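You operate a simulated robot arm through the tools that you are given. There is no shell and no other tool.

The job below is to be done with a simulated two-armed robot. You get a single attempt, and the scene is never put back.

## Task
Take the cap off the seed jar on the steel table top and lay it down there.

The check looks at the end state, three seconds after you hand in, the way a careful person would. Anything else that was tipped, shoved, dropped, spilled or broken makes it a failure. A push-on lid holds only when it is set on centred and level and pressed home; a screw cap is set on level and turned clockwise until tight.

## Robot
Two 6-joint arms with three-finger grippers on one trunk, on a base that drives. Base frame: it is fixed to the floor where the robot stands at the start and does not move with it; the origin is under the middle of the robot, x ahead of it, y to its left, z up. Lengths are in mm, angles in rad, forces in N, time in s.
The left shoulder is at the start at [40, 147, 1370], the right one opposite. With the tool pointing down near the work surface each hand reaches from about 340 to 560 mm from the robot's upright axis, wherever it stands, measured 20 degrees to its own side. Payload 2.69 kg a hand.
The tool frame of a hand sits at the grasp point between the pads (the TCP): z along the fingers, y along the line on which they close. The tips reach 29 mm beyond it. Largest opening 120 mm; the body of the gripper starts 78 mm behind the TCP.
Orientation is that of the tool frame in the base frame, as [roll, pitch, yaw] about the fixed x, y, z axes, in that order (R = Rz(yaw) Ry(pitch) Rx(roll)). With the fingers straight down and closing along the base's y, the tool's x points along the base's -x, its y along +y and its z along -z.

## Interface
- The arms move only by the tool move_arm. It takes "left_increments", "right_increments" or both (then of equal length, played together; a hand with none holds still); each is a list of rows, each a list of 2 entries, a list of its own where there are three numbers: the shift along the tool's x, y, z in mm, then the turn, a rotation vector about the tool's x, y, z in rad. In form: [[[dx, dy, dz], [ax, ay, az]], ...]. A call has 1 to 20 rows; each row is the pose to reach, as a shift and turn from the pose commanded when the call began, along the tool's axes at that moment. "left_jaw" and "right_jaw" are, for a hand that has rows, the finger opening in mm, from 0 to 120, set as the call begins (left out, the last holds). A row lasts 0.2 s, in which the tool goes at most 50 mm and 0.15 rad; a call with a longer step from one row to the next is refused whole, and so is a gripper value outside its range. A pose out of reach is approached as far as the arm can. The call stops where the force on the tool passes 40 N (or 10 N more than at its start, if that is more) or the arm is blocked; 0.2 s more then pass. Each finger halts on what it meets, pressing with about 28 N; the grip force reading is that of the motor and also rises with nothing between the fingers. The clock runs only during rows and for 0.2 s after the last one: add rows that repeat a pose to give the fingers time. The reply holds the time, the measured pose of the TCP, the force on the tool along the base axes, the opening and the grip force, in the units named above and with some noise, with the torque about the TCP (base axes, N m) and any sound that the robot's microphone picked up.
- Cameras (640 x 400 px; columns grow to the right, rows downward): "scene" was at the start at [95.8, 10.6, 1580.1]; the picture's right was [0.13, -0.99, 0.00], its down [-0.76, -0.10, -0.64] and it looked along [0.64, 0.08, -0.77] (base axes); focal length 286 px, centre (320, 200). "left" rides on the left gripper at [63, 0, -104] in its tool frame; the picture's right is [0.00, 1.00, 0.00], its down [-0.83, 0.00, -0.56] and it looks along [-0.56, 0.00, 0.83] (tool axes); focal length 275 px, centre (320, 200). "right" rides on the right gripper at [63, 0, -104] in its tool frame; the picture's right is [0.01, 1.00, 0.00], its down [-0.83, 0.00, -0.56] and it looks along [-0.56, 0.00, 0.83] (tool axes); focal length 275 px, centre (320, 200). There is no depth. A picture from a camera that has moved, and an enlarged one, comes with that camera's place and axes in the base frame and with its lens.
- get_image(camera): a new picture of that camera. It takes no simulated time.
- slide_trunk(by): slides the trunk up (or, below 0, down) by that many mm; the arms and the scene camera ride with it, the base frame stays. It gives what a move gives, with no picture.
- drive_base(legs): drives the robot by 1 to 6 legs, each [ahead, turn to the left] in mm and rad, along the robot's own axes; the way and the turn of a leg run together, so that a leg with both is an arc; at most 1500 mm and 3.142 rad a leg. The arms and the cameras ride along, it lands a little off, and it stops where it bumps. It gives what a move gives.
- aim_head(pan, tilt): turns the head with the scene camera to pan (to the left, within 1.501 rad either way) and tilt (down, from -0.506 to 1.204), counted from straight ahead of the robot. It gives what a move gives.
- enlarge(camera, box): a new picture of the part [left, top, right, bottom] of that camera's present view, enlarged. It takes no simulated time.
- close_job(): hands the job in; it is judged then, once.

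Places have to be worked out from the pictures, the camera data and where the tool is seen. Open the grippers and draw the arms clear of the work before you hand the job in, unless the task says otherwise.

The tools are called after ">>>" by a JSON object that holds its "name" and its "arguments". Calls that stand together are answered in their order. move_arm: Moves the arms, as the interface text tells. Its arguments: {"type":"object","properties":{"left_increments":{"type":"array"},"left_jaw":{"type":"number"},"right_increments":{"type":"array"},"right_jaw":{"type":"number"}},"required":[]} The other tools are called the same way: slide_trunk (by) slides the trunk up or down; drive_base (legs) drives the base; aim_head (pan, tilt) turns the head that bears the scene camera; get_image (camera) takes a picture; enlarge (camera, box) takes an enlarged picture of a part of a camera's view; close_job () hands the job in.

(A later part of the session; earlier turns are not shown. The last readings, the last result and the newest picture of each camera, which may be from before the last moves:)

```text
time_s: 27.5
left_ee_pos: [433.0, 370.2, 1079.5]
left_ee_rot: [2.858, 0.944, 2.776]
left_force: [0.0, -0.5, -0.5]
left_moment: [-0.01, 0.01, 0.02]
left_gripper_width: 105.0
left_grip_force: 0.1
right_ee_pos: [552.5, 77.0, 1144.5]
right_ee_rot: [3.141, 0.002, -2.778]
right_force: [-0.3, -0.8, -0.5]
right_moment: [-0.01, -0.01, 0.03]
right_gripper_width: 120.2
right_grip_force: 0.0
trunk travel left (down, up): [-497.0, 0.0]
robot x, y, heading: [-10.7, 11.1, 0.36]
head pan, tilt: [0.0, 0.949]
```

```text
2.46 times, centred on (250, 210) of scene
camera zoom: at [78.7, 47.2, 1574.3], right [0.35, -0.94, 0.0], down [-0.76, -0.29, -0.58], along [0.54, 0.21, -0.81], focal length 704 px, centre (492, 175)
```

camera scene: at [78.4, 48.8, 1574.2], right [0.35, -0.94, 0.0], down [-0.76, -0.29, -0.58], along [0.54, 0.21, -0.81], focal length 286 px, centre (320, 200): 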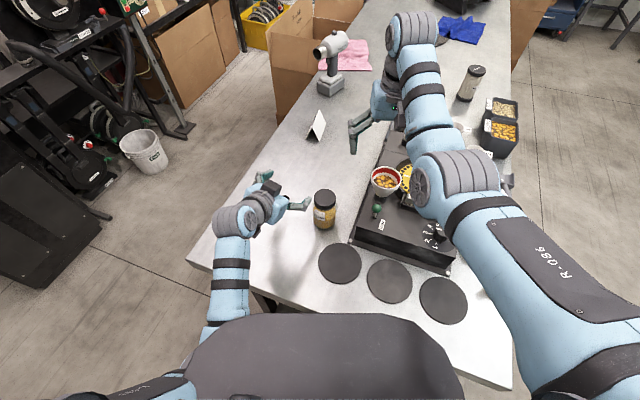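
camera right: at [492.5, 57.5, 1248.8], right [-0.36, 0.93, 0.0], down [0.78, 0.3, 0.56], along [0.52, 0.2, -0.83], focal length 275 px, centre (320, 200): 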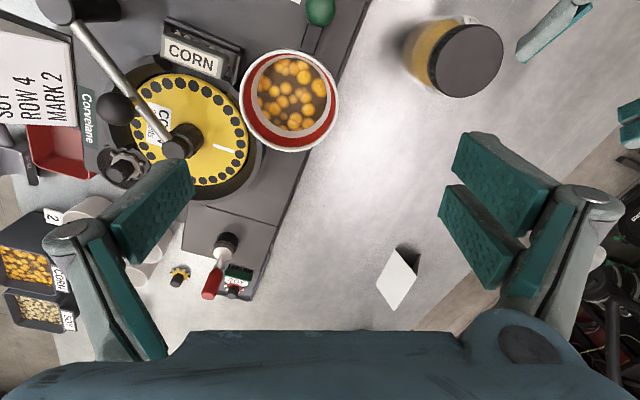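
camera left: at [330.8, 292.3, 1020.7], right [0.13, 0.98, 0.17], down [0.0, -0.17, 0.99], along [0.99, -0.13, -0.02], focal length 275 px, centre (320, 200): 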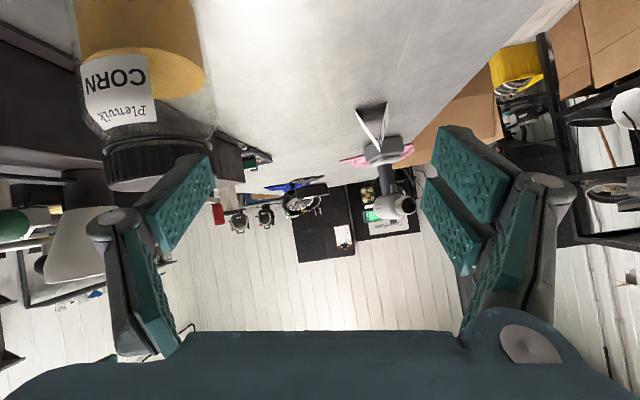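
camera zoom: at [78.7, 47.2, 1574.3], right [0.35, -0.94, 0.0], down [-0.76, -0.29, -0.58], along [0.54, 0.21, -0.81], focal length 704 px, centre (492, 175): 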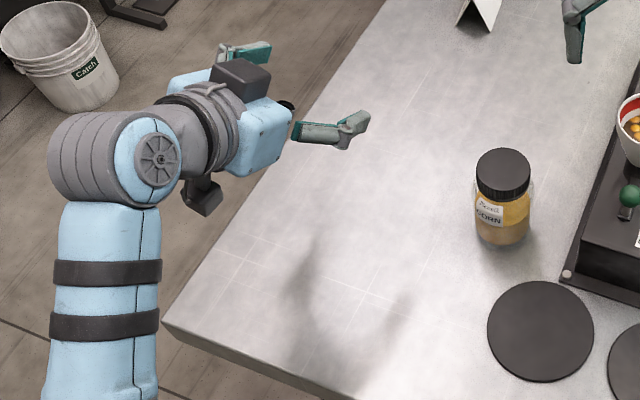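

The left hand is clear and the jar stands as before. I'll turn the robot slightly right and a touch ahead so the jar sits a bit to its left; that way the left arm can reach in from the left side with its elbow away from the torso.

>>> {"name": "drive_base", "arguments": {"legs": [[8, -0.13]]}}

>>> {"name": "move_arm", "arguments": {"left_increments": [[[0, 0, 0], [0, 0, 0]], [[0, 0, 0], [0, 0, 0]], [[0, 0, 0], [0, 0, 0]], [[0, 0, 0], [0, 0, 0]], [[0, 0, 0], [0, 0, 0]], [[0, 0, 0], [0, 0, 0]]]}}

```text
time_s: 28.5
left_ee_pos: [480.9, 315.0, 1078.9]
left_ee_rot: [2.861, 0.945, 2.649]
left_force: [0.1, 0.6, 0.1]
left_moment: [-0.01, -0.03, -0.01]
left_gripper_width: 104.9
left_grip_force: 0.1
right_ee_pos: [560.0, 11.5, 1145.7]
right_ee_rot: [-3.14, 0.002, -2.908]
right_force: [0.0, 0.0, -0.1]
right_moment: [-0.03, -0.02, -0.03]
right_gripper_width: 120.1
right_grip_force: 0.1
trunk travel left (down, up): [-497.0, 0.0]
robot x, y, heading: [0.0, 18.3, 0.229]
head pan, tilt: [0.0, 0.949]
```

```text
time_s: 29.9
left_ee_pos: [482.8, 312.8, 1078.1]
left_ee_rot: [2.858, 0.945, 2.646]
left_force: [-0.1, 0.3, 1.7]
left_moment: [-0.02, 0.02, 0.0]
left_gripper_width: 105.0
left_grip_force: 0.1
right_ee_pos: [561.8, 9.0, 1143.9]
right_ee_rot: [3.141, -0.001, -2.906]
right_force: [0.3, 0.3, -0.2]
right_moment: [-0.04, -0.01, 0.04]
right_gripper_width: 119.9
right_grip_force: 0.0
trunk travel left (down, up): [-497.0, 0.0]
robot x, y, heading: [2.5, 11.4, 0.231]
head pan, tilt: [0.0, 0.949]
```

The jar is now at roughly (504, 57) in the robot's own frame. I'll reorient the left hand to point down at about 30° from the left-front (world yaw ≈ -47°) while moving it to a spot about 110 mm short of the jar, still high.

>>> {"name": "move_arm", "arguments": {"left_increments": [[[8.5, -11.5, -7.3], [0.0916, -0.021, 0.0265]], [[17, -23, -14.6], [0.1832, -0.0419, 0.0529]], [[25.5, -34.5, -22], [0.2749, -0.0629, 0.0794]], [[34, -46, -29.3], [0.3665, -0.0838, 0.1058]], [[42.5, -57.6, -36.6], [0.4581, -0.1048, 0.1323]], [[51, -69.1, -43.9], [0.5497, -0.1257, 0.1587]], [[51, -69.1, -43.9], [0.5497, -0.1257, 0.1587]], [[51, -69.1, -43.9], [0.5497, -0.1257, 0.1587]]], "left_jaw": 102}}

>>> {"name": "get_image", "arguments": {"camera": "scene"}}

>>> {"name": "get_image", "arguments": {"camera": "left"}}

```text
time_s: 31.7
left_ee_pos: [401.5, 266.2, 1051.3]
left_ee_rot: [-3.141, 1.045, 2.329]
left_force: [0.8, -0.2, -0.4]
left_moment: [0.02, -0.04, -0.01]
left_gripper_width: 101.8
left_grip_force: 0.1
right_ee_pos: [562.5, 8.5, 1143.5]
right_ee_rot: [3.14, 0.0, -2.909]
right_force: [0.6, -0.9, -0.1]
right_moment: [0.01, -0.02, -0.01]
right_gripper_width: 120.2
right_grip_force: 0.1
trunk travel left (down, up): [-497.0, 0.0]
robot x, y, heading: [-1.1, 15.0, 0.237]
head pan, tilt: [0.0, 0.949]
```

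```text
taken
camera scene: at [89.5, 38.6, 1574.3], right [0.23, -0.97, 0.0], down [-0.79, -0.19, -0.58], along [0.57, 0.13, -0.81], focal length 286 px, centre (320, 200)
```

scene: 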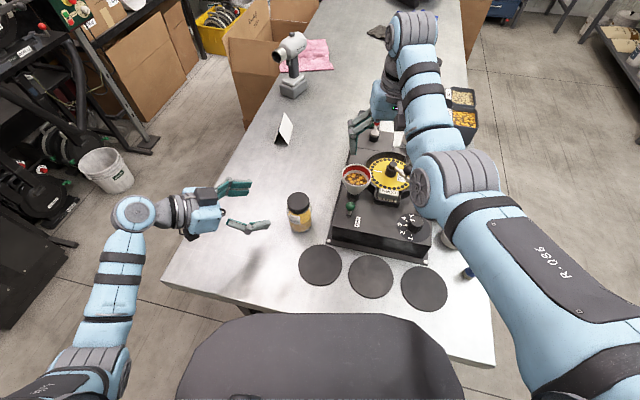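

```text
taken
camera left: at [318.8, 355.8, 1048.4], right [0.73, 0.68, 0.0], down [-0.05, 0.04, 1.0], along [0.68, -0.73, 0.06], focal length 275 px, centre (320, 200)
```

left: 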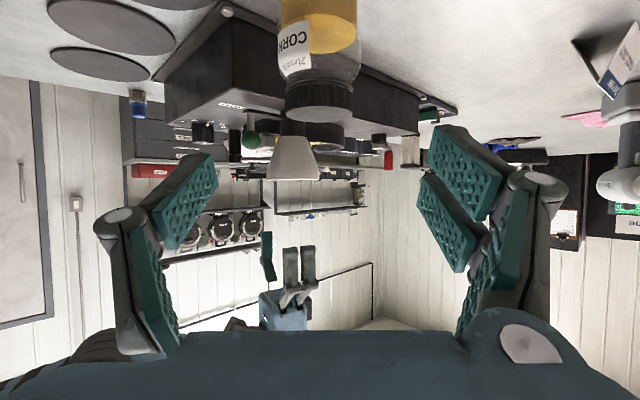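

The jar is centred in the left hand's view. I'll lower the left hand straight down about 91 mm to z≈960, staying short of the jar, and look again.

>>> {"name": "move_arm", "arguments": {"left_increments": [[[20, 0, 11.5], [0, 0, 0]], [[40, 0, 23], [0, 0, 0]], [[60, 0, 34.6], [0, 0, 0]], [[78.9, 0, 45.8], [0, 0, 0]], [[78.9, 0, 45.8], [0, 0, 0]], [[78.9, 0, 45.8], [0, 0, 0]]]}}

>>> {"name": "get_image", "arguments": {"camera": "scene"}}

>>> {"name": "get_image", "arguments": {"camera": "left"}}

```text
time_s: 33.1
left_ee_pos: [403.0, 266.2, 961.0]
left_ee_rot: [-3.139, 1.045, 2.329]
left_force: [-0.2, -0.5, 0.0]
left_moment: [0.03, -0.01, 0.0]
left_gripper_width: 102.2
left_grip_force: 0.0
right_ee_pos: [562.4, 9.1, 1145.0]
right_ee_rot: [3.14, 0.0, -2.907]
right_force: [-0.3, 0.4, -0.4]
right_moment: [0.0, -0.01, 0.01]
right_gripper_width: 120.0
right_grip_force: 0.0
trunk travel left (down, up): [-497.0, 0.0]
robot x, y, heading: [1.7, 15.7, 0.232]
head pan, tilt: [0.0, 0.949]
```

```text
taken
camera scene: at [89.4, 38.6, 1574.3], right [0.23, -0.97, 0.0], down [-0.79, -0.19, -0.58], along [0.57, 0.13, -0.81], focal length 286 px, centre (320, 200)
```

scene: 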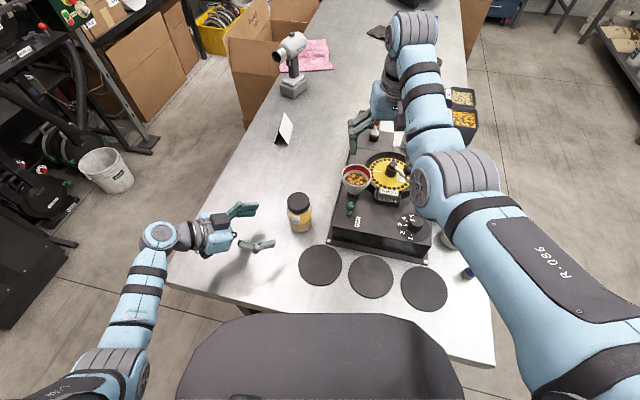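

```text
taken
camera left: at [319.3, 355.9, 957.2], right [0.73, 0.69, 0.0], down [-0.05, 0.04, 1.0], along [0.68, -0.73, 0.06], focal length 275 px, centre (320, 200)
```

left: 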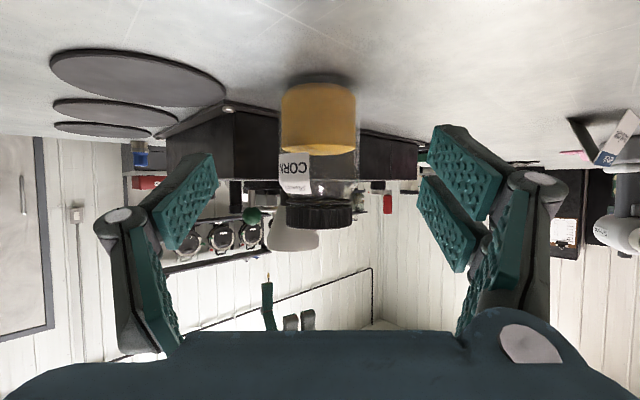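

A side view of the jar: its base is at z≈879, its body is about 62–64 mm wide and centred on the hand, and the cap spans z≈972–993. I'll lower to z≈922, then advance along the approach line in two stages.

>>> {"name": "move_arm", "arguments": {"left_increments": [[[11, 0, 6.5], [0, 0, 0]], [[22, 0, 13], [0, 0, 0]], [[33.7, 0, 19.6], [0, 0, 0]], [[33.7, 0, 19.6], [0, 0, 0]], [[23.7, 0, 36.9], [0, 0, 0]], [[13.6, 0, 54.2], [0, 0, 0]], [[3.6, 0, 71.5], [0, 0, 0]], [[3.6, 0, 71.5], [0, 0, 0]], [[3.6, 0, 71.5], [0, 0, 0]]]}}

>>> {"name": "get_image", "arguments": {"camera": "left"}}

>>> {"name": "enlarge", "arguments": {"camera": "scene", "box": [150, 160, 370, 300]}}

```text
time_s: 35.1
left_ee_pos: [444.2, 222.2, 921.7]
left_ee_rot: [-3.139, 1.045, 2.33]
left_force: [0.0, 0.4, 0.2]
left_moment: [0.02, -0.01, -0.01]
left_gripper_width: 101.8
left_grip_force: 0.1
right_ee_pos: [562.8, 9.0, 1145.8]
right_ee_rot: [3.139, 0.001, -2.908]
right_force: [0.4, 0.3, 0.1]
right_moment: [-0.01, 0.01, 0.0]
right_gripper_width: 119.9
right_grip_force: 0.1
trunk travel left (down, up): [-497.0, 0.0]
robot x, y, heading: [3.9, 15.9, 0.232]
head pan, tilt: [0.0, 0.949]
```

```text
taken
camera left: at [360.2, 311.9, 918.3], right [0.73, 0.69, 0.0], down [-0.05, 0.04, 1.0], along [0.68, -0.73, 0.06], focal length 275 px, centre (320, 200)
```

left: 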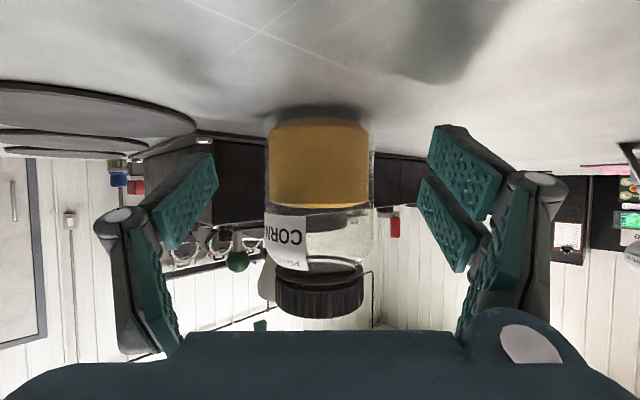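

```text
2.86 times, centred on (260, 230) of scene
camera zoom: at [89.3, 38.8, 1574.3], right [0.23, -0.97, 0.0], down [-0.79, -0.19, -0.58], along [0.57, 0.13, -0.81], focal length 817 px, centre (491, 114)
```

zoom: 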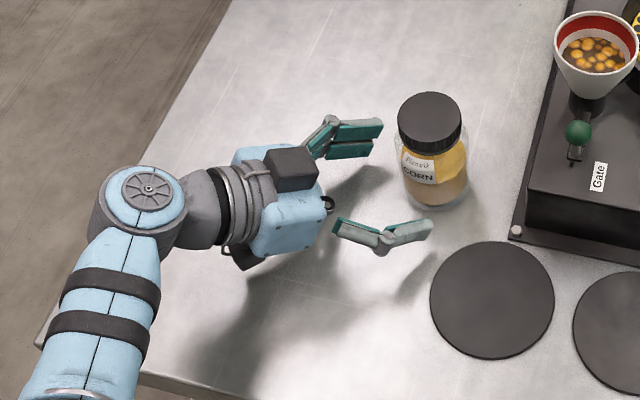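

Still aligned (jar centred at column ~321) with no contact. I'll advance the last 49 mm so the jar axis is between the pads.

>>> {"name": "move_arm", "arguments": {"left_increments": [[[-8.2, 0, 14.1], [0, 0, 0]], [[-16.4, 0, 28.3], [0, 0, 0]], [[-24.6, 0, 42.4], [0, 0, 0]], [[-24.6, 0, 42.4], [0, 0, 0]], [[-24.6, 0, 42.4], [0, 0, 0]]]}}

>>> {"name": "get_image", "arguments": {"camera": "left"}}

>>> {"name": "enlarge", "arguments": {"camera": "scene", "box": [200, 160, 380, 280]}}

```text
time_s: 36.3
left_ee_pos: [478.9, 187.7, 921.2]
left_ee_rot: [-3.14, 1.044, 2.329]
left_force: [-1.0, 0.6, -0.6]
left_moment: [0.02, 0.02, -0.01]
left_gripper_width: 101.7
left_grip_force: 0.1
right_ee_pos: [563.0, 8.6, 1143.7]
right_ee_rot: [3.14, 0.0, -2.906]
right_force: [-0.6, -0.7, 0.3]
right_moment: [-0.01, -0.03, 0.01]
right_gripper_width: 120.2
right_grip_force: 0.2
trunk travel left (down, up): [-497.0, 0.0]
robot x, y, heading: [0.3, 15.5, 0.23]
head pan, tilt: [0.0, 0.949]
```

```text
taken
camera left: at [394.0, 276.6, 918.4], right [0.73, 0.69, 0.0], down [-0.05, 0.04, 1.0], along [0.68, -0.73, 0.06], focal length 275 px, centre (320, 200)
```

left: 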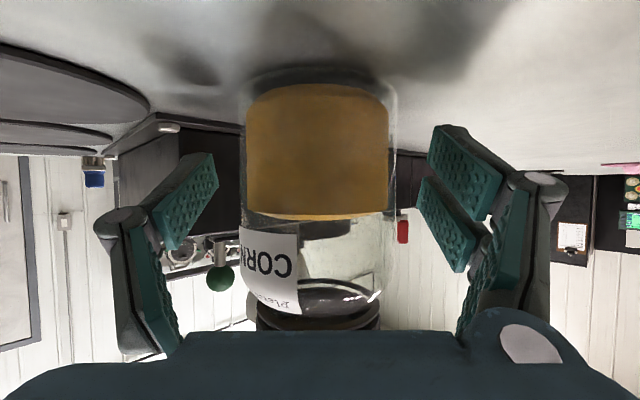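

```text
3.33 times, centred on (290, 220) of scene
camera zoom: at [89.4, 38.8, 1574.3], right [0.23, -0.97, 0.0], down [-0.79, -0.19, -0.58], along [0.57, 0.13, -0.81], focal length 953 px, centre (420, 133)
```

zoom: 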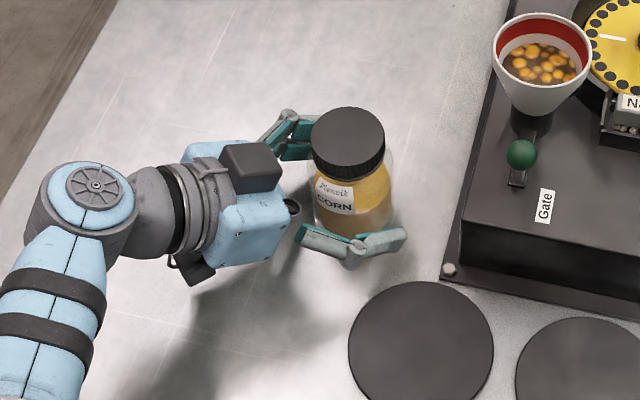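

The jar is well centred between the open left fingers. Before closing I'll bring the right hand over the jar (z≈1090, jaws 95 mm) to make sure it can reach.

>>> {"name": "move_arm", "arguments": {"right_increments": [[[5, 38, 5], [0, 0, 0]], [[12, 77, 15], [0, 0, 0]], [[22, 116, 28], [0, 0, 0]], [[32, 155, 41], [0, 0, 0]], [[41, 192.7, 54], [0, 0, 0]], [[41, 192.7, 54], [0, 0, 0]], [[41, 192.7, 54], [0, 0, 0]]], "right_jaw": 95}}

>>> {"name": "get_image", "arguments": {"camera": "right"}}

>>> {"name": "get_image", "arguments": {"camera": "scene"}}

```text
time_s: 37.9
left_ee_pos: [478.9, 187.5, 920.1]
left_ee_rot: [-3.14, 1.043, 2.33]
left_force: [-0.7, -0.4, 0.2]
left_moment: [0.04, 0.02, 0.01]
left_gripper_width: 101.9
left_grip_force: 0.1
right_ee_pos: [512.5, 138.7, 1098.4]
right_ee_rot: [3.141, 0.0, -2.907]
right_force: [-0.7, 0.4, 0.1]
right_moment: [-0.02, -0.03, -0.01]
right_gripper_width: 95.1
right_grip_force: 0.0
right hand out of reach, approached as far as the arm can: row 4, 5, 6, 7
trunk travel left (down, up): [-497.0, 0.0]
robot x, y, heading: [0.3, 15.2, 0.233]
head pan, tilt: [0.0, 0.949]
```

```text
taken
camera right: at [451.5, 124.2, 1202.1], right [-0.24, 0.97, 0.0], down [0.81, 0.2, 0.56], along [0.54, 0.13, -0.83], focal length 275 px, centre (320, 200)
```

right: 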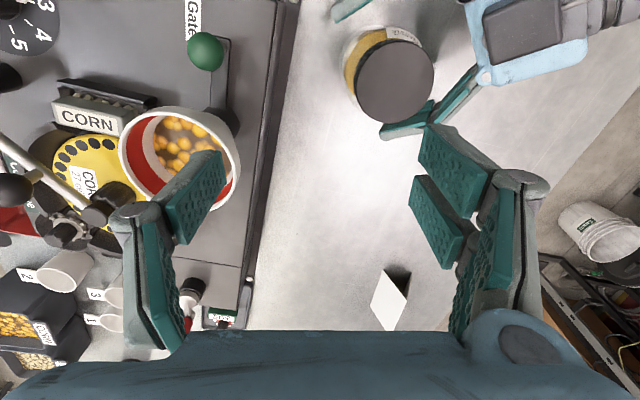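

```text
taken
camera scene: at [89.6, 38.8, 1574.3], right [0.23, -0.97, 0.0], down [-0.79, -0.19, -0.58], along [0.57, 0.13, -0.81], focal length 286 px, centre (320, 200)
```

scene: 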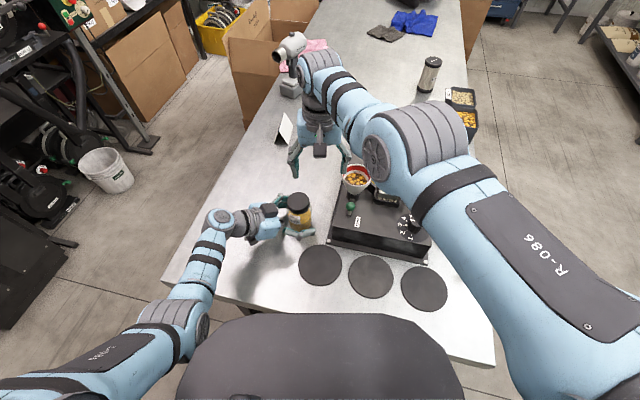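

The right hand stopped at (512, 139, 1098), short of the jar. I suspect it can't swing further inward, so I'll test with a small move further around at a slightly larger radius and lower height.

>>> {"name": "move_arm", "arguments": {"right_increments": [[[2.8, 18, 8], [0, 0, 0]], [[5.7, 35.7, 15], [0, 0, 0]], [[5.7, 35.7, 15], [0, 0, 0]]]}}

```text
time_s: 38.7
left_ee_pos: [477.8, 187.0, 921.9]
left_ee_rot: [-3.14, 1.045, 2.33]
left_force: [0.4, 0.3, 0.2]
left_moment: [-0.01, 0.04, 0.0]
left_gripper_width: 102.2
left_grip_force: 0.1
right_ee_pos: [511.1, 137.7, 1082.6]
right_ee_rot: [3.14, 0.001, -2.909]
right_force: [0.6, -0.3, 0.7]
right_moment: [0.03, -0.04, -0.01]
right_gripper_width: 95.2
right_grip_force: 0.0
right hand out of reach, approached as far as the arm can: row 1, 2, 3
trunk travel left (down, up): [-497.0, 0.0]
robot x, y, heading: [-0.1, 13.7, 0.236]
head pan, tilt: [0.0, 0.949]
```

The height changed but the sideways position did not, so the right arm can't swing inward past about 17°. The robot must face more to the left. I'll withdraw the left hand the way it came (back 110 mm, then up), leaving the jar untouched.

>>> {"name": "move_arm", "arguments": {"left_increments": [[[13.8, 0, -23.8], [0, 0, 0]], [[27.6, 0, -47.6], [0, 0, 0]], [[41.4, 0, -71.4], [0, 0, 0]], [[55.2, 0, -95.2], [0, 0, 0]], [[27.5, 0, -111.3], [0, 0, 0]], [[-0.2, 0, -127.4], [0, 0, 0]], [[-27.9, 0, -143.4], [0, 0, 0]], [[-55.5, 0, -159.5], [0, 0, 0]], [[-55.5, 0, -159.5], [0, 0, 0]]]}}

>>> {"name": "drive_base", "arguments": {"legs": [[-20, 0.151]]}}

>>> {"name": "move_arm", "arguments": {"left_increments": [[[0, 0, 0], [0, 0, 0]], [[0, 0, 0], [0, 0, 0]], [[0, 0, 0], [0, 0, 0]], [[0, 0, 0], [0, 0, 0]], [[0, 0, 0], [0, 0, 0]], [[0, 0, 0], [0, 0, 0]]]}}

>>> {"name": "get_image", "arguments": {"camera": "scene"}}

>>> {"name": "get_image", "arguments": {"camera": "right"}}

```text
time_s: 40.7
left_ee_pos: [402.6, 267.7, 1048.6]
left_ee_rot: [-3.14, 1.046, 2.33]
left_force: [-0.7, -0.4, -0.1]
left_moment: [0.02, 0.02, 0.01]
left_gripper_width: 102.1
left_grip_force: 0.0
right_ee_pos: [509.8, 137.2, 1083.3]
right_ee_rot: [3.139, 0.0, -2.909]
right_force: [-0.6, 1.2, 0.1]
right_moment: [-0.02, -0.01, 0.01]
right_gripper_width: 95.3
right_grip_force: 0.1
trunk travel left (down, up): [-497.0, 0.0]
robot x, y, heading: [-1.7, 13.4, 0.237]
head pan, tilt: [0.0, 0.949]
```

```text
time_s: 41.7
left_ee_pos: [344.3, 318.8, 1048.1]
left_ee_rot: [-3.138, 1.044, 2.48]
left_force: [0.2, 0.5, -0.5]
left_moment: [-0.03, -0.02, -0.02]
left_gripper_width: 102.2
left_grip_force: 0.1
right_ee_pos: [470.3, 206.3, 1081.8]
right_ee_rot: [3.137, -0.003, -2.756]
right_force: [1.3, 0.1, -0.5]
right_moment: [0.02, 0.07, -0.01]
right_gripper_width: 94.8
right_grip_force: 0.1
trunk travel left (down, up): [-497.0, 0.0]
robot x, y, heading: [-15.9, 8.8, 0.383]
head pan, tilt: [0.0, 0.949]
```

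```text
time_s: 43.1
left_ee_pos: [340.6, 318.9, 1048.8]
left_ee_rot: [-3.141, 1.047, 2.482]
left_force: [0.5, 0.2, 0.0]
left_moment: [-0.02, -0.03, -0.01]
left_gripper_width: 102.1
left_grip_force: 0.1
right_ee_pos: [467.6, 208.6, 1082.7]
right_ee_rot: [3.139, -0.002, -2.759]
right_force: [0.2, -0.3, -0.1]
right_moment: [0.01, -0.03, 0.0]
right_gripper_width: 94.9
right_grip_force: 0.1
trunk travel left (down, up): [-497.0, 0.0]
robot x, y, heading: [-19.3, 9.9, 0.386]
head pan, tilt: [0.0, 0.949]
```

```text
taken
camera scene: at [66.7, 46.0, 1574.2], right [0.37, -0.93, 0.0], down [-0.75, -0.3, -0.58], along [0.54, 0.22, -0.81], focal length 286 px, centre (320, 200)
```

scene: 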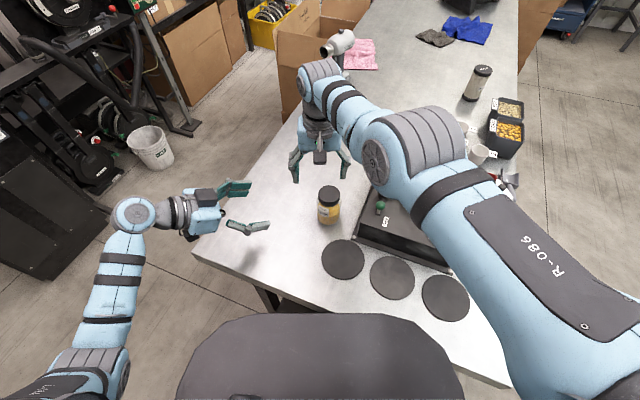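

```text
taken
camera right: at [409.6, 183.6, 1187.0], right [-0.38, 0.93, 0.0], down [0.77, 0.31, 0.56], along [0.51, 0.21, -0.83], focal length 275 px, centre (320, 200)
```

right: 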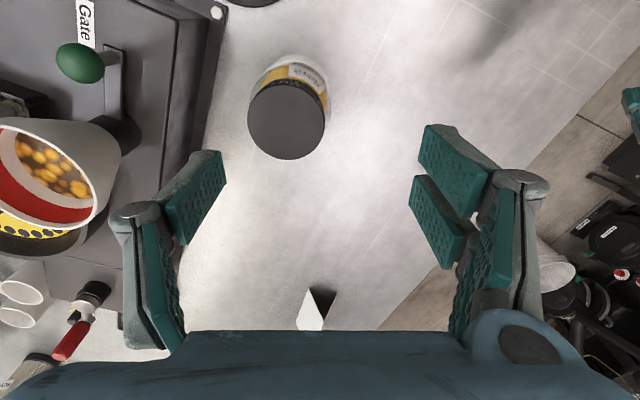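

The right hand now lies slightly past the jar's bearing, so it can reach it: the cap is at (477, 186), about 24 mm to its right. I'll bring the left hand back to the pre-grasp spot and lower it to z≈921, as before.

>>> {"name": "move_arm", "arguments": {"left_increments": [[[-20, -10, 34.6], [0, 0, 0]], [[-39.8, -21, 68.8], [0, 0, 0]], [[-12.1, -21, 84.8], [0, 0, 0]], [[15.7, -21, 100.8], [0, 0, 0]], [[43.3, -21, 116.8], [0, 0, 0]], [[70.9, -21, 132.7], [0, 0, 0]], [[70.9, -21, 132.7], [0, 0, 0]], [[70.9, -21, 132.7], [0, 0, 0]]]}}

>>> {"name": "get_image", "arguments": {"camera": "left"}}

>>> {"name": "get_image", "arguments": {"camera": "scene"}}

```text
time_s: 44.9
left_ee_pos: [390.5, 253.8, 920.9]
left_ee_rot: [-3.141, 1.046, 2.479]
left_force: [0.0, 0.6, -0.3]
left_moment: [0.01, 0.01, -0.01]
left_gripper_width: 101.8
left_grip_force: 0.2
right_ee_pos: [468.2, 206.7, 1081.1]
right_ee_rot: [3.14, -0.001, -2.758]
right_force: [-0.5, -0.3, 0.2]
right_moment: [0.01, 0.01, 0.03]
right_gripper_width: 95.0
right_grip_force: 0.1
trunk travel left (down, up): [-497.0, 0.0]
robot x, y, heading: [-19.7, 12.1, 0.388]
head pan, tilt: [0.0, 0.949]
```

```text
taken
camera left: at [293.7, 329.7, 917.8], right [0.62, 0.79, 0.0], down [-0.05, 0.04, 1.0], along [0.78, -0.62, 0.06], focal length 275 px, centre (320, 200)
```

left: 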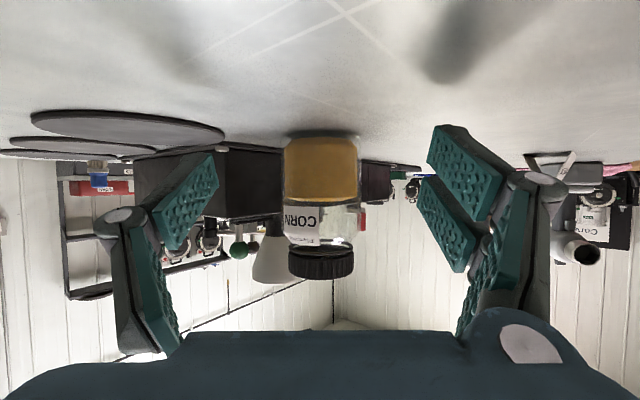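

```text
taken
camera scene: at [66.2, 45.8, 1574.3], right [0.37, -0.93, 0.0], down [-0.75, -0.3, -0.58], along [0.54, 0.22, -0.81], focal length 286 px, centre (320, 200)
```

scene: 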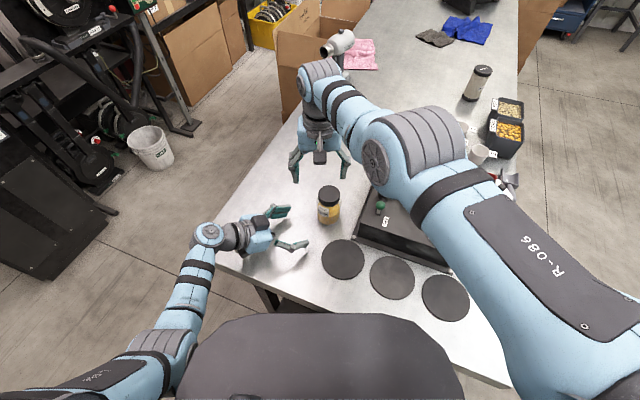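

The left hand is at the pre-grasp spot and the jar is centred in its view. Now I'll centre the right hand over the cap and turn its wrist clockwise (from above) by 1.05 rad while still high, which also swings its finger away from the left hand.

>>> {"name": "move_arm", "arguments": {"right_increments": [[[0.4, -12, 0], [0, 0, 0]], [[0.7, -23, 0], [0, 0, 0.0]], [[0.7, -23, 0], [0, 0, 0.15]], [[0.7, -23, 0], [0, 0, 0.3]], [[0.7, -23, 0], [0, 0, 0.45]], [[0.7, -23, 0], [0, 0, 0.6]], [[0.7, -23, 0], [0, 0, 0.75]], [[0.7, -23, 0], [0, 0, 0.9]], [[0.7, -23, 0], [0, 0, 1.05]], [[0.7, -23, 0], [0, 0, 1.05]], [[0.7, -23, 0], [0, 0, 1.05]]], "right_jaw": 90}}

>>> {"name": "get_image", "arguments": {"camera": "right"}}

>>> {"name": "get_image", "arguments": {"camera": "scene"}}

```text
time_s: 47.3
left_ee_pos: [391.0, 254.7, 919.5]
left_ee_rot: [-3.139, 1.045, 2.48]
left_force: [-0.5, 0.1, -0.5]
left_moment: [0.02, 0.01, -0.01]
left_gripper_width: 102.0
left_grip_force: 0.0
right_ee_pos: [481.6, 191.6, 1083.0]
right_ee_rot: [3.141, -0.001, 2.475]
right_force: [0.2, 0.9, 0.4]
right_moment: [0.0, 0.0, 0.02]
right_gripper_width: 89.9
right_grip_force: 0.3
right hand out of reach, approached as far as the arm can: row 1, 2, 3, 4, 5, 6, 7, 8, 9, 10, 11
trunk travel left (down, up): [-497.0, 0.0]
robot x, y, heading: [-17.6, 6.1, 0.385]
head pan, tilt: [0.0, 0.949]
```

```text
taken
camera right: at [432.2, 231.0, 1186.1], right [0.61, 0.79, 0.0], down [0.66, -0.51, 0.55], along [0.44, -0.34, -0.83], focal length 275 px, centre (320, 200)
```

right: 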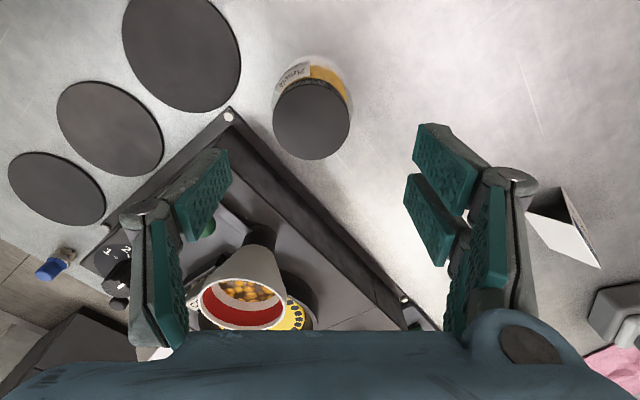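

```text
taken
camera scene: at [66.3, 46.0, 1574.3], right [0.37, -0.93, 0.0], down [-0.75, -0.3, -0.58], along [0.54, 0.22, -0.81], focal length 286 px, centre (320, 200)
```

scene: 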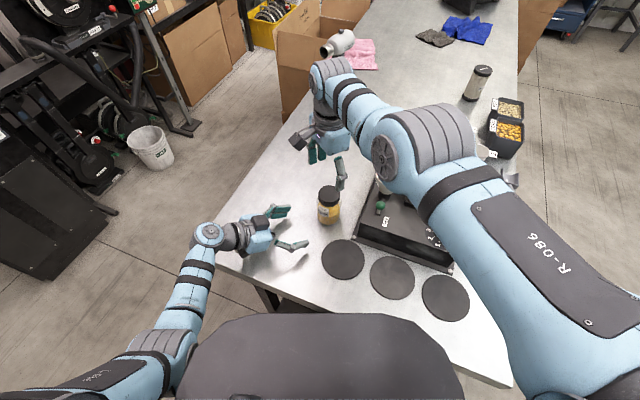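

The jar is confirmed at (477, 187), and the right hand is turned and 6 mm off (it can settle in once lower). I'll advance the left hand the remaining 109 mm around the jar body.

>>> {"name": "move_arm", "arguments": {"left_increments": [[[-13.5, 0.2, 23.5], [0, 0, 0]], [[-27, 0.4, 47], [0, 0, 0]], [[-37, 0.5, 64], [0, 0, 0]], [[-46, 0.5, 80], [0, 0, 0]], [[-54.5, 0.5, 94.4], [0, 0, 0]], [[-54.5, 0.5, 94.4], [0, 0, 0]], [[-54.5, 0.5, 94.4], [0, 0, 0]]]}}

>>> {"name": "get_image", "arguments": {"camera": "left"}}

>>> {"name": "get_image", "arguments": {"camera": "right"}}

>>> {"name": "enlarge", "arguments": {"camera": "scene", "box": [190, 50, 430, 280]}}

```text
time_s: 48.9
left_ee_pos: [477.4, 186.5, 920.6]
left_ee_rot: [-3.14, 1.046, 2.479]
left_force: [0.0, -0.2, 0.1]
left_moment: [-0.01, -0.03, 0.01]
left_gripper_width: 102.1
left_grip_force: 0.2
right_ee_pos: [480.6, 191.3, 1082.0]
right_ee_rot: [3.141, -0.002, 2.478]
right_force: [-0.1, -0.6, 0.7]
right_moment: [0.0, 0.03, 0.01]
right_gripper_width: 89.9
right_grip_force: 0.0
trunk travel left (down, up): [-497.0, 0.0]
robot x, y, heading: [-17.5, 8.9, 0.385]
head pan, tilt: [0.0, 0.949]
```

```text
taken
camera left: at [380.0, 262.2, 917.8], right [0.62, 0.79, 0.0], down [-0.05, 0.04, 1.0], along [0.78, -0.62, 0.06], focal length 275 px, centre (320, 200)
```

left: 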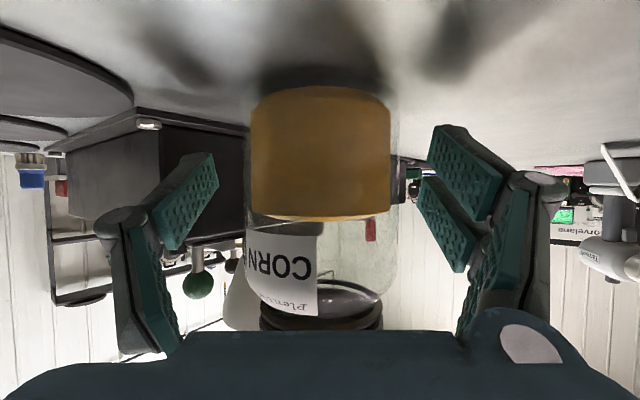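

```text
taken
camera right: at [431.8, 231.1, 1186.2], right [0.61, 0.79, 0.0], down [0.66, -0.51, 0.55], along [0.44, -0.34, -0.83], focal length 275 px, centre (320, 200)
```

right: 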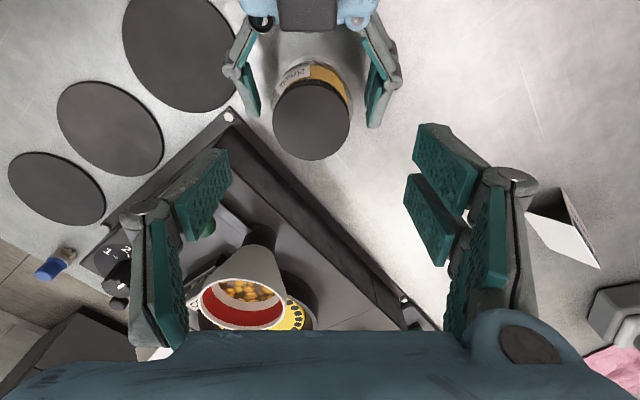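

```text
1.74 times, centred on (310, 165) of scene
camera zoom: at [65.9, 46.2, 1574.3], right [0.37, -0.93, 0.0], down [-0.75, -0.3, -0.58], along [0.54, 0.22, -0.81], focal length 497 px, centre (337, 261)
```

zoom: 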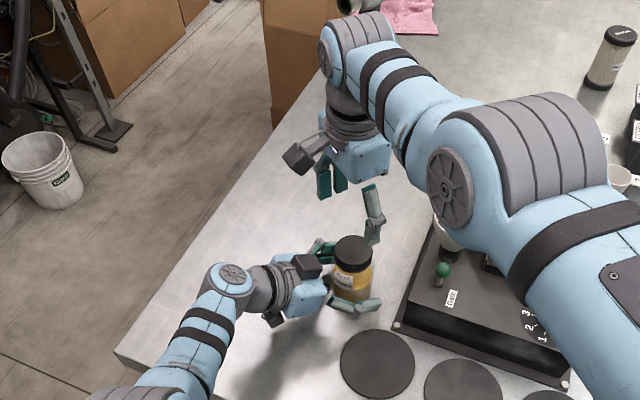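

The left hand is around the jar body without touching, and the right hand is clear above. I'll close the left jaws on the jar body now.

>>> {"name": "move_arm", "arguments": {"left_increments": [[[0, 0, 0], [0, 0, 0]], [[0, 0, 0], [0, 0, 0]], [[0, 0, 0], [0, 0, 0]], [[0, 0, 0], [0, 0, 0]], [[0, 0, 0], [0, 0, 0]]], "left_jaw": 48}}

>>> {"name": "get_image", "arguments": {"camera": "right"}}

>>> {"name": "get_image", "arguments": {"camera": "left"}}

```text
time_s: 50.1
left_ee_pos: [477.7, 186.7, 919.7]
left_ee_rot: [-3.14, 1.045, 2.479]
left_force: [1.6, -0.3, -0.1]
left_moment: [0.04, -0.12, 0.01]
left_gripper_width: 66.4
left_grip_force: 27.9
right_ee_pos: [481.2, 191.5, 1082.5]
right_ee_rot: [-3.14, -0.003, 2.475]
right_force: [-0.1, -0.6, -0.4]
right_moment: [-0.01, 0.03, -0.03]
right_gripper_width: 90.0
right_grip_force: 0.1
trunk travel left (down, up): [-497.0, 0.0]
robot x, y, heading: [-20.1, 11.2, 0.382]
head pan, tilt: [0.0, 0.949]
```

```text
taken
camera right: at [432.4, 230.8, 1186.1], right [0.61, 0.79, 0.0], down [0.66, -0.51, 0.55], along [0.44, -0.34, -0.83], focal length 275 px, centre (320, 200)
```

right: 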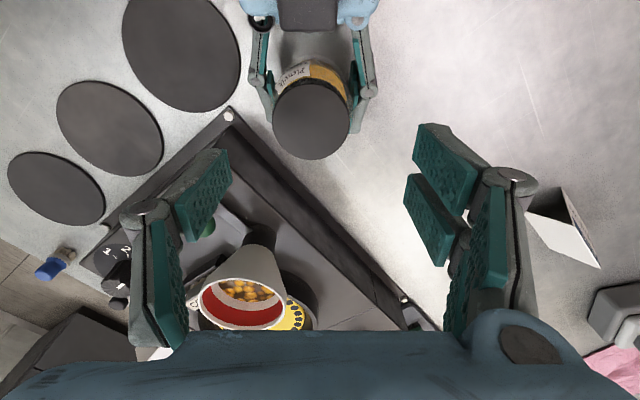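

```text
taken
camera left: at [380.3, 262.2, 917.7], right [0.62, 0.79, 0.0], down [-0.05, 0.04, 1.0], along [0.78, -0.62, 0.06], focal length 275 px, centre (320, 200)
```

left: 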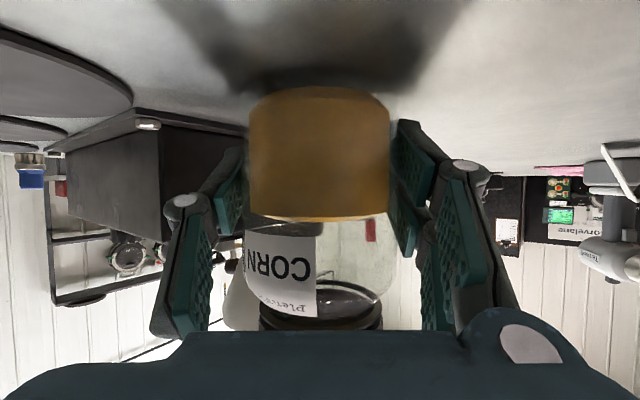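

The left hand holds the jar at 66.4 mm with almost no side force. I'll lower the right hand onto the cap, correcting the 6 mm offset on the way, to z≈1005.

>>> {"name": "move_arm", "arguments": {"right_increments": [[[0.1, -2, 12], [0, 0, 0]], [[0.2, -4.5, 26], [0, 0, 0]], [[0.3, -6.3, 40], [0, 0, 0]], [[0.3, -6.3, 52], [0, 0, 0]], [[0.3, -6.3, 62], [0, 0, 0]], [[0.3, -6.3, 70], [0, 0, 0]], [[0.3, -6.3, 77], [0, 0, 0]], [[0.3, -6.3, 77], [0, 0, 0]], [[0.3, -6.3, 77], [0, 0, 0]]], "right_jaw": 90}}

>>> {"name": "get_image", "arguments": {"camera": "right"}}

>>> {"name": "enlarge", "arguments": {"camera": "scene", "box": [220, 80, 420, 260]}}

```text
time_s: 52.1
left_ee_pos: [476.9, 186.6, 919.4]
left_ee_rot: [-3.14, 1.044, 2.478]
left_force: [0.7, 0.2, 0.9]
left_moment: [0.05, -0.08, -0.02]
left_gripper_width: 66.0
left_grip_force: 27.9
right_ee_pos: [472.6, 179.4, 1007.1]
right_ee_rot: [3.139, -0.002, 2.476]
right_force: [0.1, 0.5, -0.3]
right_moment: [-0.02, 0.03, 0.02]
right_gripper_width: 90.0
right_grip_force: 0.1
right hand out of reach, approached as far as the arm can: row 5, 6, 7, 8, 9
trunk travel left (down, up): [-497.0, 0.0]
robot x, y, heading: [-21.6, 11.6, 0.385]
head pan, tilt: [0.0, 0.949]
```

```text
taken
camera right: at [422.8, 218.8, 1111.4], right [0.61, 0.79, 0.0], down [0.66, -0.51, 0.55], along [0.44, -0.34, -0.83], focal length 275 px, centre (320, 200)
```

right: 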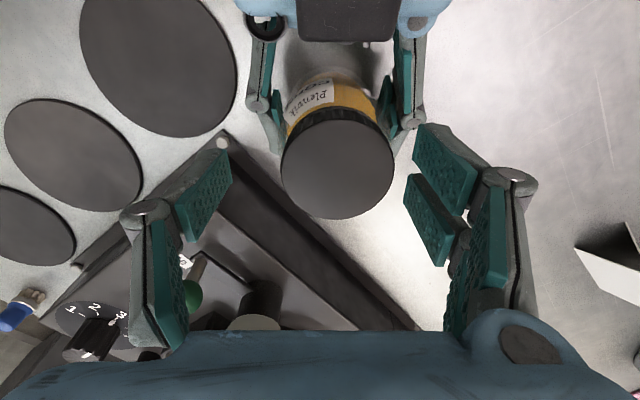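

```text
2.22 times, centred on (320, 170) of scene
camera zoom: at [66.5, 45.9, 1574.3], right [0.37, -0.93, 0.0], down [-0.75, -0.3, -0.58], along [0.54, 0.22, -0.81], focal length 635 px, centre (320, 267)
```

zoom: 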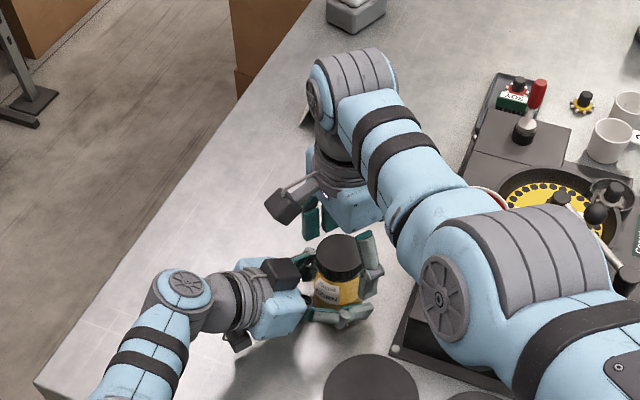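

The right hand is about 8 mm short at this height (outer reach limit), while a little higher it reaches. Lowering the trunk ~28 mm fixes this without moving the base: first I'll raise the right hand, open the left hand around the jar, and raise the left hand by 28 mm.

>>> {"name": "move_arm", "arguments": {"right_increments": [[[0, 0, -12], [0, 0, 0]], [[0, 0, -25], [0, 0, 0]], [[0, 0, -38], [0, 0, 0]], [[0, 0, -50], [0, 0, 0]], [[0, 0, -50], [0, 0, 0]]]}}

>>> {"name": "move_arm", "arguments": {"left_increments": [[[0, 0, 0], [0, 0, 0]], [[0, 0, 0], [0, 0, 0]], [[0, 0, 0], [0, 0, 0]], [[0, 0, 0], [0, 0, 0]]], "left_jaw": 102}}

>>> {"name": "move_arm", "arguments": {"left_increments": [[[-8, 0, -4.7], [0, 0, 0]], [[-16, 0, -9.3], [0, 0, 0]], [[-24.2, 0, -14], [0, 0, 0]], [[-24.2, 0, -14], [0, 0, 0]], [[-24.2, 0, -14], [0, 0, 0]]]}}

```text
time_s: 53.3
left_ee_pos: [476.8, 186.6, 920.3]
left_ee_rot: [-3.141, 1.046, 2.481]
left_force: [1.2, 0.2, 1.5]
left_moment: [0.08, -0.06, -0.03]
left_gripper_width: 66.1
left_grip_force: 28.0
right_ee_pos: [473.1, 179.8, 1056.7]
right_ee_rot: [3.139, -0.003, 2.477]
right_force: [-0.3, -0.4, 0.0]
right_moment: [0.04, 0.03, -0.03]
right_gripper_width: 90.2
right_grip_force: 0.1
trunk travel left (down, up): [-497.0, 0.0]
robot x, y, heading: [-15.6, 8.9, 0.386]
head pan, tilt: [0.0, 0.949]
```

```text
time_s: 54.3
left_ee_pos: [475.9, 185.7, 919.3]
left_ee_rot: [-3.14, 1.044, 2.479]
left_force: [-0.2, 0.5, -0.3]
left_moment: [0.01, -0.01, 0.02]
left_gripper_width: 102.1
left_grip_force: 0.1
right_ee_pos: [473.2, 179.7, 1057.3]
right_ee_rot: [3.141, -0.002, 2.477]
right_force: [0.1, 0.0, 0.5]
right_moment: [0.0, 0.0, -0.01]
right_gripper_width: 90.2
right_grip_force: 0.1
trunk travel left (down, up): [-497.0, 0.0]
robot x, y, heading: [-15.7, 5.9, 0.387]
head pan, tilt: [0.0, 0.949]
```

```text
time_s: 55.5
left_ee_pos: [476.4, 185.9, 949.0]
left_ee_rot: [-3.141, 1.046, 2.481]
left_force: [-0.3, -0.8, -0.1]
left_moment: [-0.02, 0.01, 0.01]
left_gripper_width: 102.0
left_grip_force: 0.0
right_ee_pos: [472.4, 178.7, 1056.9]
right_ee_rot: [3.139, -0.001, 2.477]
right_force: [0.7, 0.5, 0.3]
right_moment: [-0.03, 0.04, -0.04]
right_gripper_width: 89.9
right_grip_force: 0.2
trunk travel left (down, up): [-497.0, 0.0]
robot x, y, heading: [-21.5, 9.3, 0.385]
head pan, tilt: [0.0, 0.949]
```

Left hand raised to z≈949 around the jar with no contact. Now I'll slide the trunk down 28 mm.

>>> {"name": "slide_trunk", "arguments": {"by": -28}}

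>>> {"name": "get_image", "arguments": {"camera": "right"}}

>>> {"name": "get_image", "arguments": {"camera": "left"}}

```text
time_s: 56.2
left_ee_pos: [477.0, 186.6, 920.9]
left_ee_rot: [-3.141, 1.045, 2.478]
left_force: [0.4, -1.1, 0.2]
left_moment: [0.0, -0.02, 0.0]
left_gripper_width: 102.1
left_grip_force: 0.1
right_ee_pos: [472.4, 180.1, 1027.0]
right_ee_rot: [3.14, -0.001, 2.477]
right_force: [0.7, 1.0, 0.6]
right_moment: [0.0, -0.01, 0.01]
right_gripper_width: 89.9
right_grip_force: 0.1
trunk travel left (down, up): [-469.0, 28.0]
robot x, y, heading: [-16.2, 8.8, 0.377]
head pan, tilt: [0.0, 0.949]
```

```text
taken
camera right: at [423.5, 218.8, 1133.5], right [0.61, 0.79, 0.0], down [0.66, -0.51, 0.55], along [0.44, -0.34, -0.83], focal length 275 px, centre (320, 200)
```

right: 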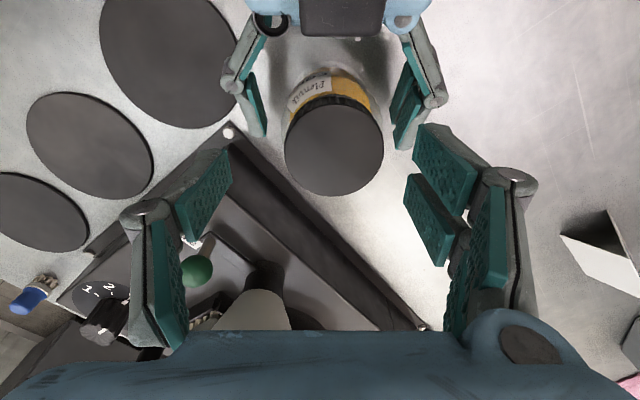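

```text
taken
camera left: at [380.2, 262.1, 918.6], right [0.62, 0.79, 0.0], down [-0.05, 0.04, 1.0], along [0.78, -0.62, 0.06], focal length 275 px, centre (320, 200)
```

left: 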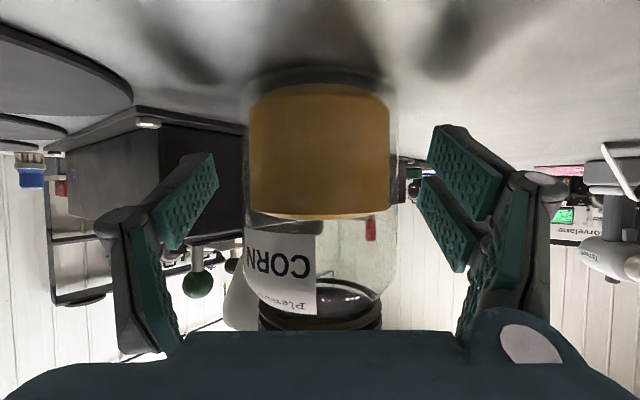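

The left fingers are still centred at z≈921. I'll centre the right hand on the cap (8 mm sideways) and lower to z≈1005.

>>> {"name": "move_arm", "arguments": {"right_increments": [[[0.5, 4, 0], [0, 0, 0]], [[1, 8, 0], [0, 0, 0]], [[1, 8, 0], [0, 0, 0]], [[1, 8, 8], [0, 0, 0]], [[1, 8, 16], [0, 0, 0]], [[1, 8, 22], [0, 0, 0]], [[1, 8, 22], [0, 0, 0]], [[1, 8, 22], [0, 0, 0]]]}}

>>> {"name": "get_image", "arguments": {"camera": "right"}}

>>> {"name": "enlarge", "arguments": {"camera": "scene", "box": [260, 130, 400, 250]}}

```text
time_s: 58.0
left_ee_pos: [476.7, 186.2, 922.2]
left_ee_rot: [-3.14, 1.045, 2.48]
left_force: [0.2, -0.4, 1.0]
left_moment: [0.02, -0.03, 0.04]
left_gripper_width: 101.9
left_grip_force: 0.0
right_ee_pos: [477.9, 186.2, 1006.9]
right_ee_rot: [3.14, -0.001, 2.476]
right_force: [-0.1, -0.7, 0.1]
right_moment: [-0.02, -0.01, 0.02]
right_gripper_width: 89.9
right_grip_force: 0.0
trunk travel left (down, up): [-469.0, 28.0]
robot x, y, heading: [-23.5, 9.9, 0.384]
head pan, tilt: [0.0, 0.949]
```

```text
taken
camera right: at [427.4, 225.4, 1111.9], right [0.61, 0.79, 0.0], down [0.66, -0.51, 0.55], along [0.44, -0.34, -0.83], focal length 275 px, centre (320, 200)
```

right: 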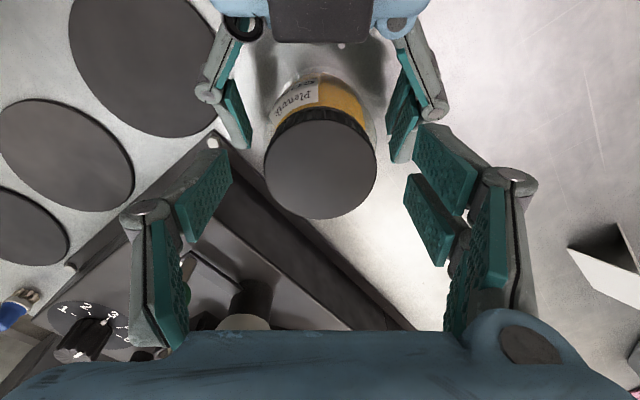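

```text
3.33 times, centred on (330, 190) of scene
camera zoom: at [66.4, 45.9, 1547.4], right [0.37, -0.93, 0.0], down [-0.75, -0.3, -0.58], along [0.54, 0.22, -0.81], focal length 953 px, centre (287, 233)
```

zoom: 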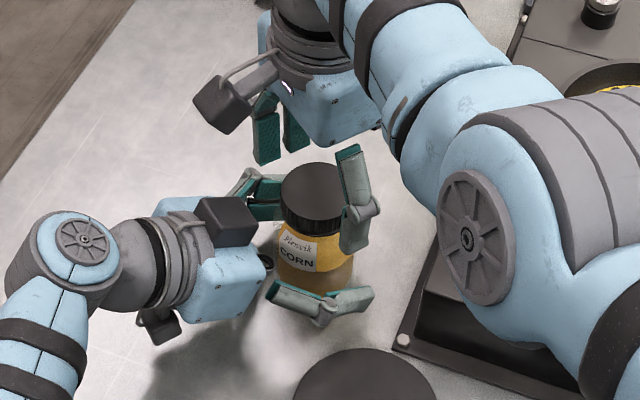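

Both hands are now in place: the cap is centred at column 320 in the right view, and the left fingers straddle the body. I'll close the left hand on the body first, then the right on the cap.

>>> {"name": "move_arm", "arguments": {"left_increments": [[[0, 0, 0], [0, 0, 0]], [[0, 0, 0], [0, 0, 0]], [[0, 0, 0], [0, 0, 0]], [[0, 0, 0], [0, 0, 0]], [[0, 0, 0], [0, 0, 0]]], "left_jaw": 48}}

>>> {"name": "move_arm", "arguments": {"right_increments": [[[0, 0, 0], [0, 0, 0]], [[0, 0, 0], [0, 0, 0]], [[0, 0, 0], [0, 0, 0]], [[0, 0, 0], [0, 0, 0]], [[0, 0, 0], [0, 0, 0]]], "right_jaw": 38}}

>>> {"name": "get_image", "arguments": {"camera": "right"}}

```text
time_s: 59.2
left_ee_pos: [477.0, 186.1, 922.5]
left_ee_rot: [-3.14, 1.046, 2.479]
left_force: [0.0, -0.3, 0.4]
left_moment: [0.1, -0.03, 0.0]
left_gripper_width: 66.1
left_grip_force: 27.9
right_ee_pos: [476.4, 186.0, 1007.9]
right_ee_rot: [3.139, -0.002, 2.474]
right_force: [0.2, -0.8, -0.3]
right_moment: [0.01, 0.0, -0.04]
right_gripper_width: 89.9
right_grip_force: 0.0
trunk travel left (down, up): [-469.0, 28.0]
robot x, y, heading: [-21.9, 9.9, 0.383]
head pan, tilt: [0.0, 0.949]
```

```text
time_s: 60.4
left_ee_pos: [476.5, 185.8, 922.2]
left_ee_rot: [3.141, 1.045, 2.479]
left_force: [0.9, 0.0, 0.8]
left_moment: [0.22, -0.16, 0.0]
left_gripper_width: 66.2
left_grip_force: 28.3
right_ee_pos: [476.4, 185.7, 1008.1]
right_ee_rot: [3.14, -0.002, 2.477]
right_force: [0.4, 0.0, 0.6]
right_moment: [-0.11, 0.11, -0.03]
right_gripper_width: 53.4
right_grip_force: 28.1
trunk travel left (down, up): [-469.0, 28.0]
robot x, y, heading: [-17.4, 5.3, 0.388]
head pan, tilt: [0.0, 0.949]
```

```text
taken
camera right: at [427.3, 225.4, 1112.0], right [0.61, 0.79, 0.0], down [0.66, -0.51, 0.55], along [0.44, -0.34, -0.83], focal length 275 px, centre (320, 200)
```

right: 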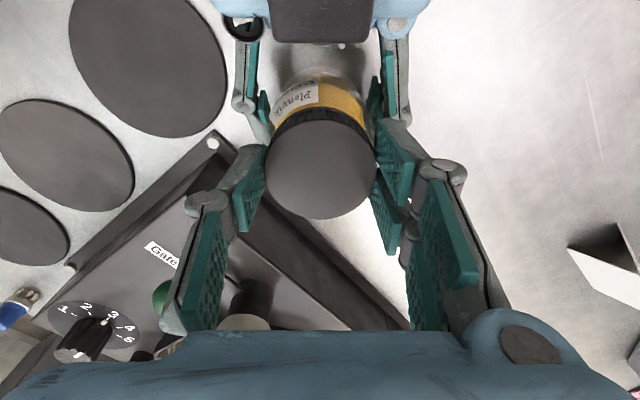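

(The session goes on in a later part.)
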